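You operate a simulated robot arm through the tools that you are given. There is no shell and no other tool. Be economical: measure what you need, move in short steps, check, and stop when the job is done.

Carry out the task below with a simulated robot arm. There is one attempt and no reset: what you move stays moved.

TASK
Shut the tray of the mount press.

It is judged by the outcome, as a careful person would: the job done as asked, and still so three seconds after it is handed in. It fails if anything else is knocked over, pushed out of place, dropped, spilled or broken.

THE ROBOT
A 6-joint arm with a two-finger parallel gripper, fixed in place. Base frame: the origin is at the foot of the arm, x ahead of it, y to its left, z up. Lengths are in mm, angles in degrees, forces in N, time in s.
Its first joint turns from -66.0 to 66.0 degrees. Payload 2.1 kg.
Tool frame: the origin (TCP) lies between the finger pads and is the grasp point; the fingertips stand 30 mm ahead of it; z points along the fingers, y is the line along which they close. The gripper opens to 94 mm. The fingers are 28 mm wide and 10 mm thick; the gripper's body (50 by 96 mm) begins 55 mm behind the TCP.
Orientation is that of the tool frame in the base frame, as a unit quaternion [x, y, z, w]. With the fingers straight down and closing along the base's y, the tool's x points along the base's -x, its y along +y and its z along -z.

THE INTERFACE
- The arm moves only by the tool arm_command. Its argument "motion" is a list that holds one entry, the list of rows, each a list of 6 numbers: the shift along the tool's x, y, z in mm, then the turn, a rotation vector about the tool's x, y, z in degrees. In form: [[[dx, dy, dz, ax, ay, az], ...]]. A call has 1 to 20 rows; each row shifts and turns the commanded pose from where the row before left it, along the tool's axes as they then stand. "fingers" is the gripper command, from -1 (fully open) to 1 (shut), values between in proportion, set as the call begins (left out, the last holds). A row lasts 0.2 s, in which the tool goes at most 50 mm and 8.6 degrees; a call with a longer step from one row to the next is refused whole, and so is a gripper value outside its range. A pose out of reach is approached as far as the arm can. The call stops where the force on the tool passes 40 N (or 10 N more than at its start, if that is more) or the arm is blocked; 0.2 s more then pass. The fingers move at their own pace (about 72 mm/s each) and stop on an object; they squeeze with about 42 N. The grip force told is the motor's: it shows also when the fingers shut on nothing. Time passes only in rows, and 0.2 s behind the last, so rows that do not move let the fingers close. It gives the time, the measured TCP pose, the force on the tool (base axes), the opening and the grip force at its end, in the units of the frame above (readings bear some noise).
- Cameras (640 x 400 px; columns grow to the right, rows downward): "scene" is fixed at [35.8, -356.3, 496.8]; the picture's right is [0.92, -0.40, 0.00], its down [-0.18, -0.43, -0.89] and it looks along [0.35, 0.81, -0.46] (base axes); focal length 332 px, centre (320, 200). "wrist" rides on the gripper at [-37, 0, -58] in the tool frame; the picture's right is [0.00, -1.00, 0.00], its down [0.97, 0.00, -0.24] and it looks along [0.24, 0.00, 0.97] (tool axes); focal length 218 px, centre (320, 200).
- get_image(camera): a new picture of that camera. No time passes.
- probe_pixels(camera, pixels): for up to 12 pixels [column, row] of the newest picture of that camera ("zoom" is the newest enlarged one), the place [x, y, z] in the base frame of the surface seen there, good to about 2 mm. No time passes.
- inspect(camera, box): a new picture of the part [left, top, right, bottom] of that camera's present view, enlarged. No time passes.
- close_job(): hands the job in; it is judged then, once.

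Work in short steps. Measure before you move; look again where a grasp or a placing could have gone wrong, and mend it. You have 60 turns and 20 pictures in all, the two below and enlarged ones among them. Open the gripper and draw the arm clear of the work before you hand the job in, unless the task says otherwise; then end with one line.

The tools are called after "Emit:" as name(argument=value, ...) on one line, values as JSON. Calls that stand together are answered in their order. arm_command: Moves the arm, as the interface text tells. Its arguments: {"type":"object","properties":{"motion":{"type":"array"},"fingers":{"type":"number"}},"required":["motion"]} The other tools are called the same way: get_image (camera) takes a picture; probe_pixels (camera, pixels) gives the place of the surface under pixels of a picture; inspect (camera, box) takes an enlarged picture of a part of a camera's view; close_job () hands the job in.

At the start:

```text
time_s: 0.0
ee_pos: [186.7, 196.6, 239.0]
tcp_rot: [0.0, 1.0, 0.0, 0.0]
ft_force: [0.0, -0.1, 0.1]
gripper_width: 93.9
grip_force: 0.1
```

scene: 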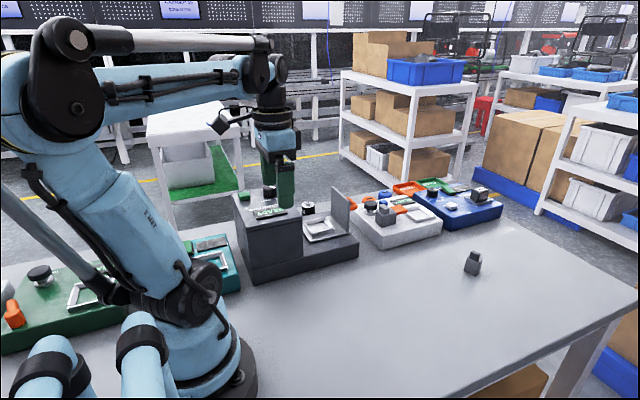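
wrist: 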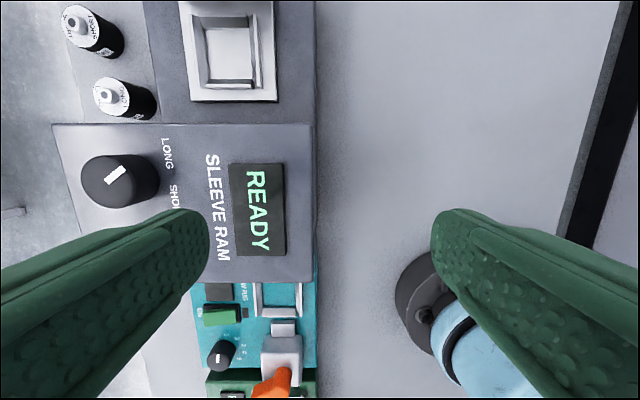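

The scene shows several machines along the table, and I need to find the one labelled mount press. I'll enlarge both sides.

Emit:
inspect(camera="scene", box=[330, 160, 520, 280])

Emit:
inspect(camera="scene", box=[0, 180, 360, 400])

```text
3.33 times, centred on (425, 220) of scene
```

zoom: 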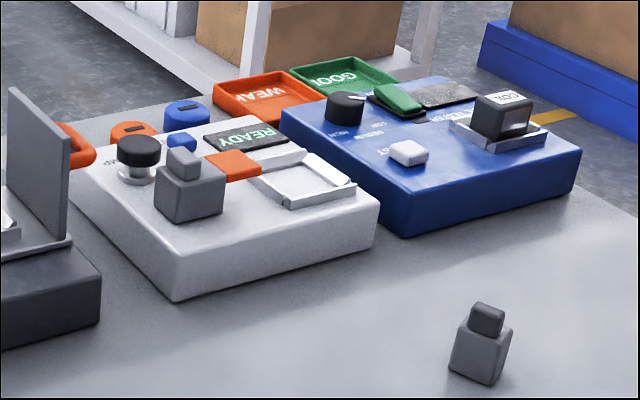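

```text
1.78 times, centred on (180, 290) of scene
```

zoom: 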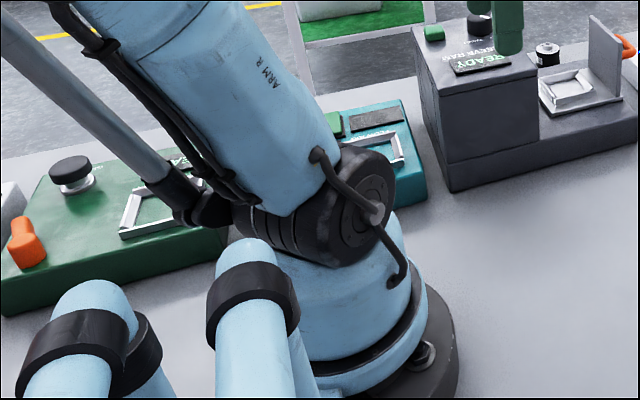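

The only tray I can see standing open is on the grey machine, "SLEEVE RAM", with an upright front and an orange handle. I'll rise and move ahead to read the labels from above.

Emit:
arm_command(motion=[[[0, 0, -40, 0, 0, 0], [0, 0, -40, 0, 0, 0], [-40, 0, -20, 0, 0, 0], [-40, 0, 0, 0, 0, 0], [-40, 0, 0, 0, 0, 0], [-40, 0, 0, 0, 0, 0], [-20, 0, 0, 0, 0, 0], [0, 0, 0, 0, 0, 0]]])

Emit:
get_image(camera="wrist")

Emit:
get_image(camera="scene")

```text
time_s: 1.8
ee_pos: [366.6, 195.3, 340.3]
tcp_rot: [0.001, 1.0, 0.0, 0.0]
ft_force: [-0.2, 0.4, -0.5]
gripper_width: 93.9
grip_force: 0.1
```

```text
15 pictures are left
```

wrist: 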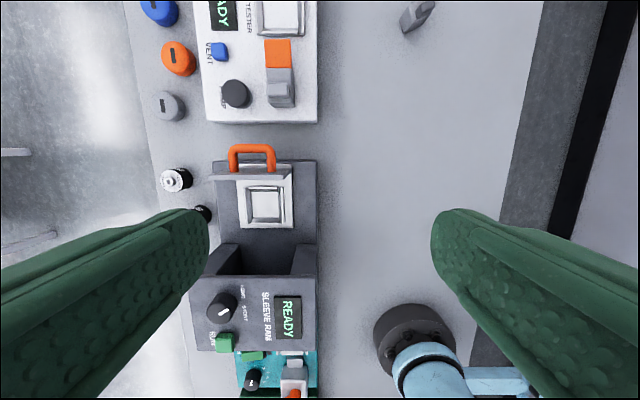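

```text
14 pictures are left
```

scene: 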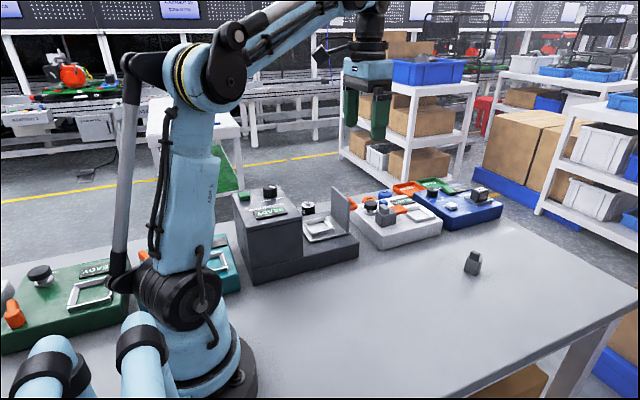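

The white machine reads "VENT TESTER" and the grey one "SLEEVE RAM". I'll enlarge the grey machine, then read the teal and green ones in the scene view.

Emit:
inspect(camera="wrist", box=[130, 130, 330, 400])

Emit:
inspect(camera="scene", box=[0, 170, 370, 360])

Emit:
probe_pixels(camera="wrist", pixels=[[252, 150], [232, 160], [216, 177], [288, 167], [290, 225], [240, 225], [310, 200], [310, 165], [230, 260], [310, 310], [265, 205], [296, 108]])

Emit:
probe_pixels(camera="scene", pixels=[[340, 210], [334, 190], [348, 197], [347, 225], [318, 240], [301, 250], [300, 215], [357, 240], [350, 208], [273, 250]])

```text
1.48 times, centred on (230, 265) of wrist
```

zoom: 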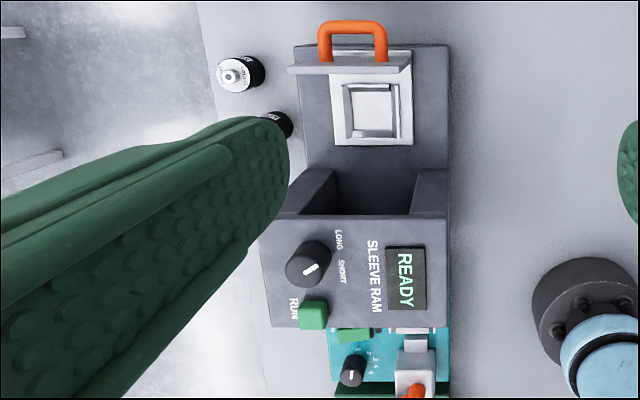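

```text
1.73 times, centred on (185, 265) of scene
```

zoom: 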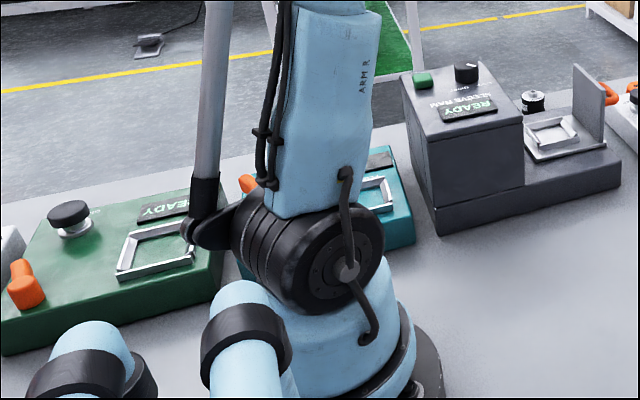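

```text
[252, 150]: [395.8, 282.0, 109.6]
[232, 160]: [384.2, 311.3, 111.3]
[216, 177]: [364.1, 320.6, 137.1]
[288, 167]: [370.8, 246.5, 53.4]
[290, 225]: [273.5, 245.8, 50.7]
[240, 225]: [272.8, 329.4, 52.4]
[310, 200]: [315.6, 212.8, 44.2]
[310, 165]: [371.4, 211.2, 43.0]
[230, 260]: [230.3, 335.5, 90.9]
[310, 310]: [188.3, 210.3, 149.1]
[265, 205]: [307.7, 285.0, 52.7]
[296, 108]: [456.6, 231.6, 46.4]
```

```text
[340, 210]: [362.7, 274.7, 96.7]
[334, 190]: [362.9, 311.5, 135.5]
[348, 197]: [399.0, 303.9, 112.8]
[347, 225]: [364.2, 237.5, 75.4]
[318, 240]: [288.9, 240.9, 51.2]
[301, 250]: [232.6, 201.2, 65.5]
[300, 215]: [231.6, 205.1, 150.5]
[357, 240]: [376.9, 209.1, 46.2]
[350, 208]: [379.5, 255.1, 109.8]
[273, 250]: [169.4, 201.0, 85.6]
```

The grey ram with its pull-out tray is the only machine with a drawer, so it must be the mount press. The tray front plate is at about x=363, top z≈137, y from about 237 to 320. The heights near the base look odd, so I'll check those.

Emit:
probe_pixels(camera="scene", pixels=[[400, 300], [320, 265], [330, 250], [345, 252], [330, 258], [322, 236], [310, 238], [352, 236], [345, 232], [248, 270], [255, 278], [341, 226]])

Emit:
probe_pixels(camera="wrist", pixels=[[210, 178], [296, 175], [230, 177], [255, 177], [280, 177], [245, 147], [273, 147], [233, 150], [172, 180], [200, 213], [400, 150], [262, 190]])

Emit:
inspect(camera="scene", box=[230, 170, 400, 290])

```text
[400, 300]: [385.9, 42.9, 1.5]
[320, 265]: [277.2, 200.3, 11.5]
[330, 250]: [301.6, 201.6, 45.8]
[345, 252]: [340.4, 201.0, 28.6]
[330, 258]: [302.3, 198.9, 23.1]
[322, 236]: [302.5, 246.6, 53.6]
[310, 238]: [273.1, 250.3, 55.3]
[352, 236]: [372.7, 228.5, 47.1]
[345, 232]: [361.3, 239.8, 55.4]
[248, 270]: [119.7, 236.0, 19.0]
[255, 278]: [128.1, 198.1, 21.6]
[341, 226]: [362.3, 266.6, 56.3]
```

```text
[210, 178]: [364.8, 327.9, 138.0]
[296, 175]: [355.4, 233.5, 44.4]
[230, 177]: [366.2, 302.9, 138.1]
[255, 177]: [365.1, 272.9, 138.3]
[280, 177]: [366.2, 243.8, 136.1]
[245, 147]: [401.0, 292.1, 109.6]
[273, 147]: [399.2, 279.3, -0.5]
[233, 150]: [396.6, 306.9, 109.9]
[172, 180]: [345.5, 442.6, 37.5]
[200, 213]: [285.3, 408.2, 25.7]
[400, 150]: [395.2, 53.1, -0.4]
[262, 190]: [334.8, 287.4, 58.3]
```

```text
3.33 times, centred on (315, 230) of scene
```

zoom: 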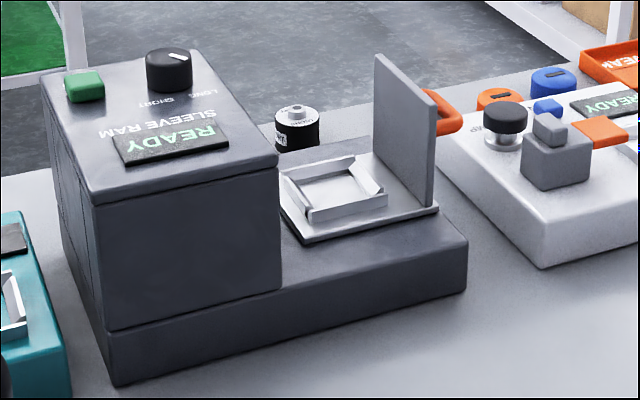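

The probes put the table at z≈0, not 55. To see whether the probe frame agrees with the arm's readings, I'll probe the fingertips in the scene view; they should be at z≈310 and y≈195±52.

Emit:
probe_pixels(camera="scene", pixels=[[378, 138], [378, 130], [379, 120], [350, 122], [350, 115], [379, 105], [372, 137], [383, 137]])

```text
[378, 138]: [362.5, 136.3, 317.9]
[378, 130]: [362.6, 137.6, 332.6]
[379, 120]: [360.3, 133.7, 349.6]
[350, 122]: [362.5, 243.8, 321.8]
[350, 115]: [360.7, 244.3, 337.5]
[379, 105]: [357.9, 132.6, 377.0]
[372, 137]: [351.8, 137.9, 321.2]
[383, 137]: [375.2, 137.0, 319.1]
```

Fingertips probe where the arm says they are, so I trust the probes and take the table as z≈0. The plan is to shut the fingers, go to x≈428, y≈282 beyond the orange handle (outer bar x≈400, z≈110), and descend with the tips at z≈85. From there I'll push the handle toward -x.

Emit:
arm_command(motion=[[[-31, 43, 0, 0, 0, 0], [-31, 43, 0, 0, 0, 0], [0, 0, 40, 0, 0, 0], [0, 0, 40, 0, 0, 0], [0, 0, 40, 0, 0, 0], [0, 0, 20, 0, 0, 0], [0, 0, 0, 0, 0, 0]]], fingers=1)

Emit:
get_image(camera="wrist")

```text
refused: row 1 steps farther than a row can; nothing moved
```

```text
10 pictures are left
```

wrist: 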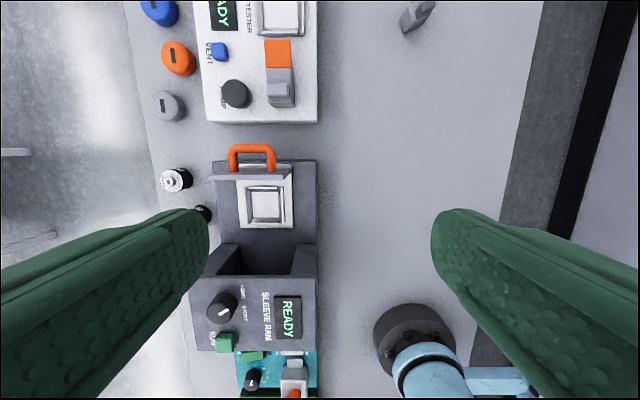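

The diagonal step was just over 50 mm, so I'll split it into smaller rows.

Emit:
arm_command(motion=[[[-21, 29, 0, 0, 0, 0], [-21, 29, 0, 0, 0, 0], [-20, 29, 0, 0, 0, 0], [0, 0, 40, 0, 0, 0], [0, 0, 40, 0, 0, 0], [0, 0, 40, 0, 0, 0], [0, 0, 20, 0, 0, 0], [0, 0, 0, 0, 0, 0]]], fingers=1)

Emit:
get_image(camera="scene")

Emit:
get_image(camera="wrist")

```text
time_s: 3.6
ee_pos: [407.3, 266.4, 187.3]
tcp_rot: [0.0, 1.0, 0.0, -0.001]
ft_force: [0.2, 0.2, -1.3]
gripper_width: 0.0
grip_force: 33.0
out of reach, approached as far as the arm can: row 3
```

```text
9 pictures are left
```

scene: 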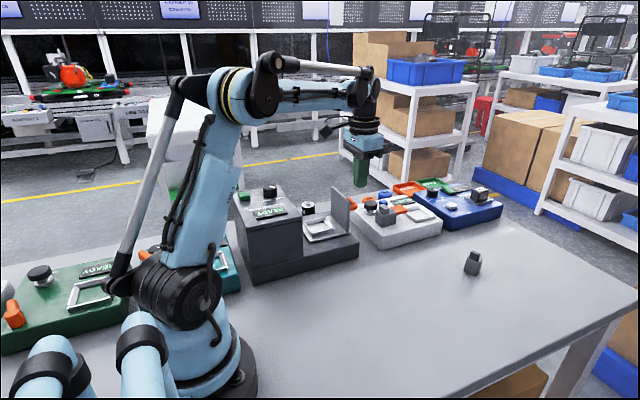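

```text
8 pictures are left
```

wrist: 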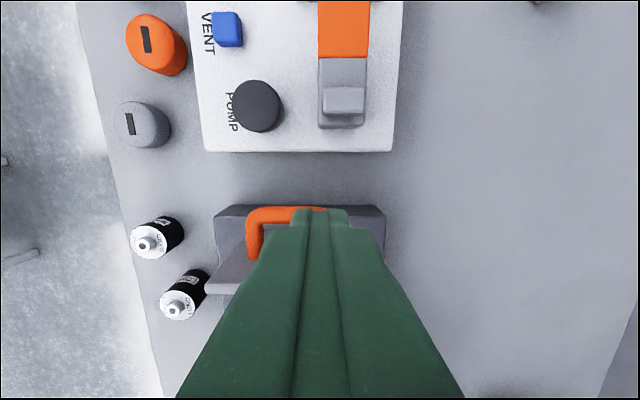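

The third sideways step fell short at that height (now x=407, y=266). I'll probe the handle and the neighbouring machine's edge from here.

Emit:
probe_pixels(camera="wrist", pixels=[[270, 208], [270, 215], [252, 230], [285, 208], [322, 210], [270, 149], [380, 150], [258, 105], [341, 100], [341, 122], [222, 285]])

Emit:
arm_command(motion=[[[-22, 0, 0, 0, 0, 0], [0, 16, 0, 0, 0, 0], [0, 0, 0, 0, 0, 0]]])

```text
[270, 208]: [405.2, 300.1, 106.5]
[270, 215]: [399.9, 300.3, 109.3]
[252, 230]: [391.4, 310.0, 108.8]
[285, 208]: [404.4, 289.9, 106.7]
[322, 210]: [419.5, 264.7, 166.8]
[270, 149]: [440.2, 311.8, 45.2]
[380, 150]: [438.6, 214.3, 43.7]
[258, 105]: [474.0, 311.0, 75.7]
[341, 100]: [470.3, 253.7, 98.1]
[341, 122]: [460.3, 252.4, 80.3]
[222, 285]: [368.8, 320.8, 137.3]
```

```text
time_s: 4.4
ee_pos: [430.7, 281.1, 187.1]
tcp_rot: [-0.001, 1.0, -0.001, 0.0]
ft_force: [0.3, -1.1, -0.6]
gripper_width: 0.0
grip_force: 32.9
```

The handle's outer face is at x≈405, so the finger's near face at about 417 clears it. The neighbouring parts start at x≈455 and stand below z≈100, with the fingers reaching only to about 445. I'll descend to TCP z≈114.

Emit:
arm_command(motion=[[[0, 0, 25, 0, 0, 0], [0, 0, 25, 0, 0, 0], [0, 0, 23, 0, 0, 0], [0, 0, 0, 0, 0, 0]]])

Emit:
inspect(camera="scene", box=[270, 130, 470, 260])

```text
time_s: 5.4
ee_pos: [430.4, 281.5, 114.5]
tcp_rot: [-0.001, 1.0, 0.0, 0.0]
ft_force: [-0.1, -1.1, -0.2]
gripper_width: 0.2
grip_force: 32.8
```

```text
3.08 times, centred on (370, 195) of scene
```

zoom: 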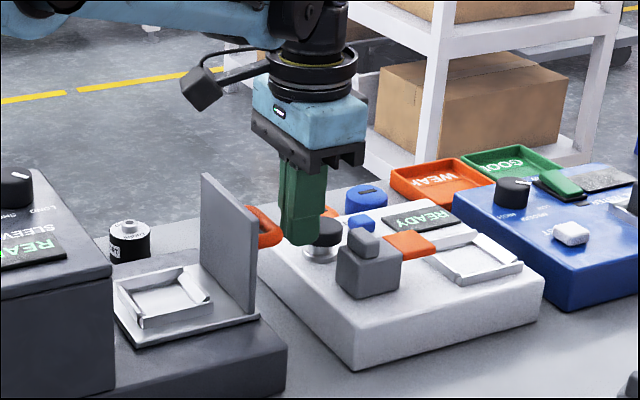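

The fingers are beside the handle and clear of the vent tester. I'll push slowly toward -x.

Emit:
arm_command(motion=[[[10, 0, 0, 0, 0, 0], [8, 0, 0, 0, 0, 0], [8, 0, 0, 0, 0, 0], [8, 0, 0, 0, 0, 0], [8, 0, 0, 0, 0, 0], [8, 0, 0, 0, 0, 0], [8, 0, 0, 0, 0, 0]]])

```text
time_s: 7.0
ee_pos: [373.1, 280.7, 114.0]
tcp_rot: [-0.001, 1.0, 0.0, 0.0]
ft_force: [2.2, -1.1, -0.7]
gripper_width: 0.0
grip_force: 32.9
```

A force of about 2 N suggests the tray is sliding, so I'll keep pushing and then look.

Emit:
arm_command(motion=[[[8, 0, 0, 0, 0, 0], [8, 0, 0, 0, 0, 0], [8, 0, 0, 0, 0, 0], [8, 0, 0, 0, 0, 0], [8, 0, 0, 0, 0, 0]]])

Emit:
inspect(camera="scene", box=[230, 130, 430, 260])

```text
time_s: 8.2
ee_pos: [333.1, 280.1, 115.4]
tcp_rot: [0.0, 1.0, 0.0, 0.0]
ft_force: [1.5, -1.4, -1.0]
gripper_width: 0.0
grip_force: 32.8
```

```text
3.08 times, centred on (330, 195) of scene
```

zoom: 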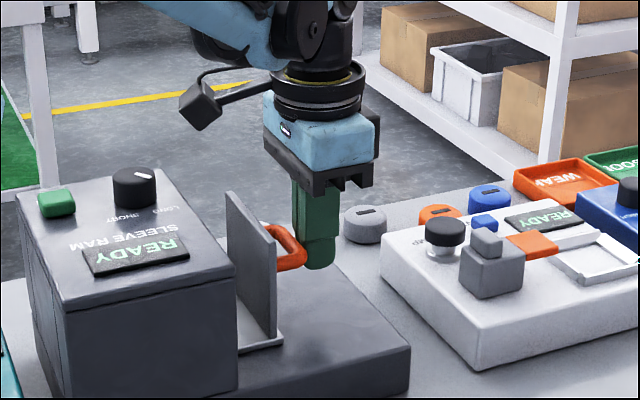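

The tray slides in well, with the front plate about 40 mm from the housing. I'll continue in small steps until it seats.

Emit:
arm_command(motion=[[[7, 0, 0, 0, 0, 0], [7, 0, 0, 0, 0, 0], [7, 0, 0, 0, 0, 0], [7, 0, 0, 0, 0, 0], [4, 0, 0, 0, 0, 0], [4, 0, 0, 0, 0, 0], [3, 0, 0, 0, 0, 0], [3, 0, 0, 0, 0, 0], [3, 0, 0, 0, 0, 0], [3, 0, 0, 0, 0, 0]]])

```text
time_s: 10.4
ee_pos: [289.0, 280.9, 113.9]
tcp_rot: [0.002, 1.0, 0.0, 0.005]
ft_force: [35.9, 5.6, -6.7]
gripper_width: 0.3
grip_force: 33.1
```

The force rose to 36 N with TCP at x=289, so the tray has met its stop. I'll back off and look.

Emit:
arm_command(motion=[[[-15, 0, 0, 0, 0, 0], [-30, 0, 0, 0, 0, 0], [-30, 0, 0, 0, 0, 0], [0, 0, -40, 0, 0, 0], [0, 0, -40, 0, 0, 0], [0, 0, -40, 0, 0, 0], [0, 0, 0, 0, 0, 0]]])

Emit:
inspect(camera="scene", box=[230, 130, 430, 290])

Emit:
get_image(camera="wrist")

```text
time_s: 12.0
ee_pos: [358.6, 282.6, 234.6]
tcp_rot: [0.0, 1.0, -0.001, 0.0]
ft_force: [0.0, 0.5, -0.5]
gripper_width: 0.0
grip_force: 33.2
```

```text
2.50 times, centred on (330, 210) of scene
```

zoom: 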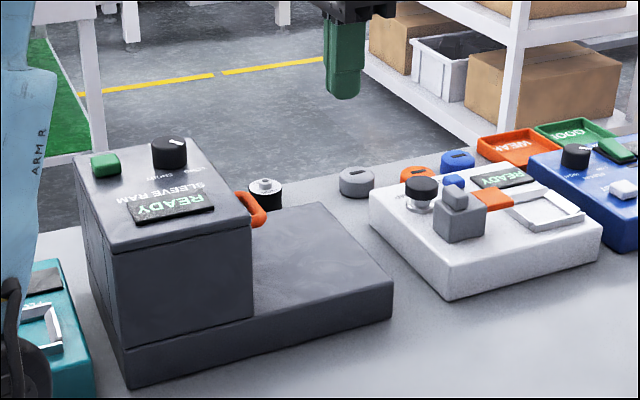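

```text
4 pictures are left
```

wrist: 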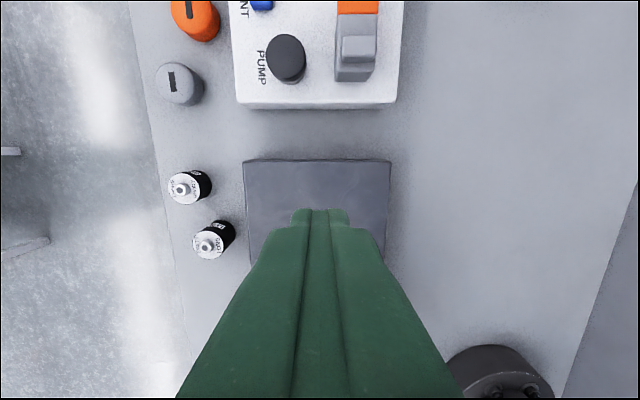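

The tray is shut with its plate inside the housing front, and nothing else has moved. I'll open the gripper, let some time pass, and check again.

Emit:
arm_command(motion=[[[0, -20, -20, 0, 0, 0], [0, -20, -20, 0, 0, 0], [0, -30, 0, 0, 0, 0], [0, -30, 0, 0, 0, 0], [0, 0, 0, 0, 0, 0], [0, 0, 0, 0, 0, 0], [0, 0, 0, 0, 0, 0], [0, 0, 0, 0, 0, 0], [0, 0, 0, 0, 0, 0], [0, 0, 0, 0, 0, 0]]], fingers=-1)

Emit:
inspect(camera="scene", box=[230, 130, 430, 290])

Emit:
probe_pixels(camera="zoom", pixels=[[265, 215], [251, 215], [252, 250], [250, 290], [390, 300], [180, 340]])

```text
time_s: 14.2
ee_pos: [359.8, 180.4, 273.5]
tcp_rot: [-0.001, 1.0, -0.001, -0.001]
ft_force: [0.2, -0.4, -0.6]
gripper_width: 93.9
grip_force: 0.1
```

```text
2.50 times, centred on (330, 210) of scene
```

zoom: 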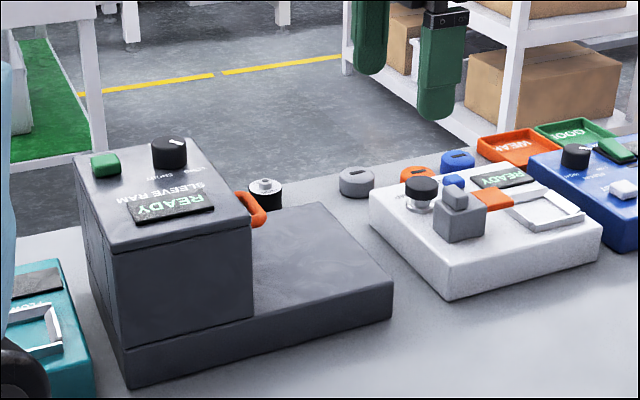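

```text
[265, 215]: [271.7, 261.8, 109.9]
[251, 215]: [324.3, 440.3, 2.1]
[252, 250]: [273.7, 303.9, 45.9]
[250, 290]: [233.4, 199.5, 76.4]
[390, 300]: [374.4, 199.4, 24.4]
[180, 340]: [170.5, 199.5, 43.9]
```

The tray has stayed shut: the handle is at x≈272 and the plate is flush with the housing. The machine is where it was and the arm is clear, so I'll hand in.

Emit:
close_job()

```text
The job is handed in.
```

The tray of the grey press is pushed fully shut, nothing else appears to have moved, and the gripper is open with the arm clear; the machine is labelled "SLEEVE RAM", and I took it as the mount press because it is the only one I saw with a tray that opens.
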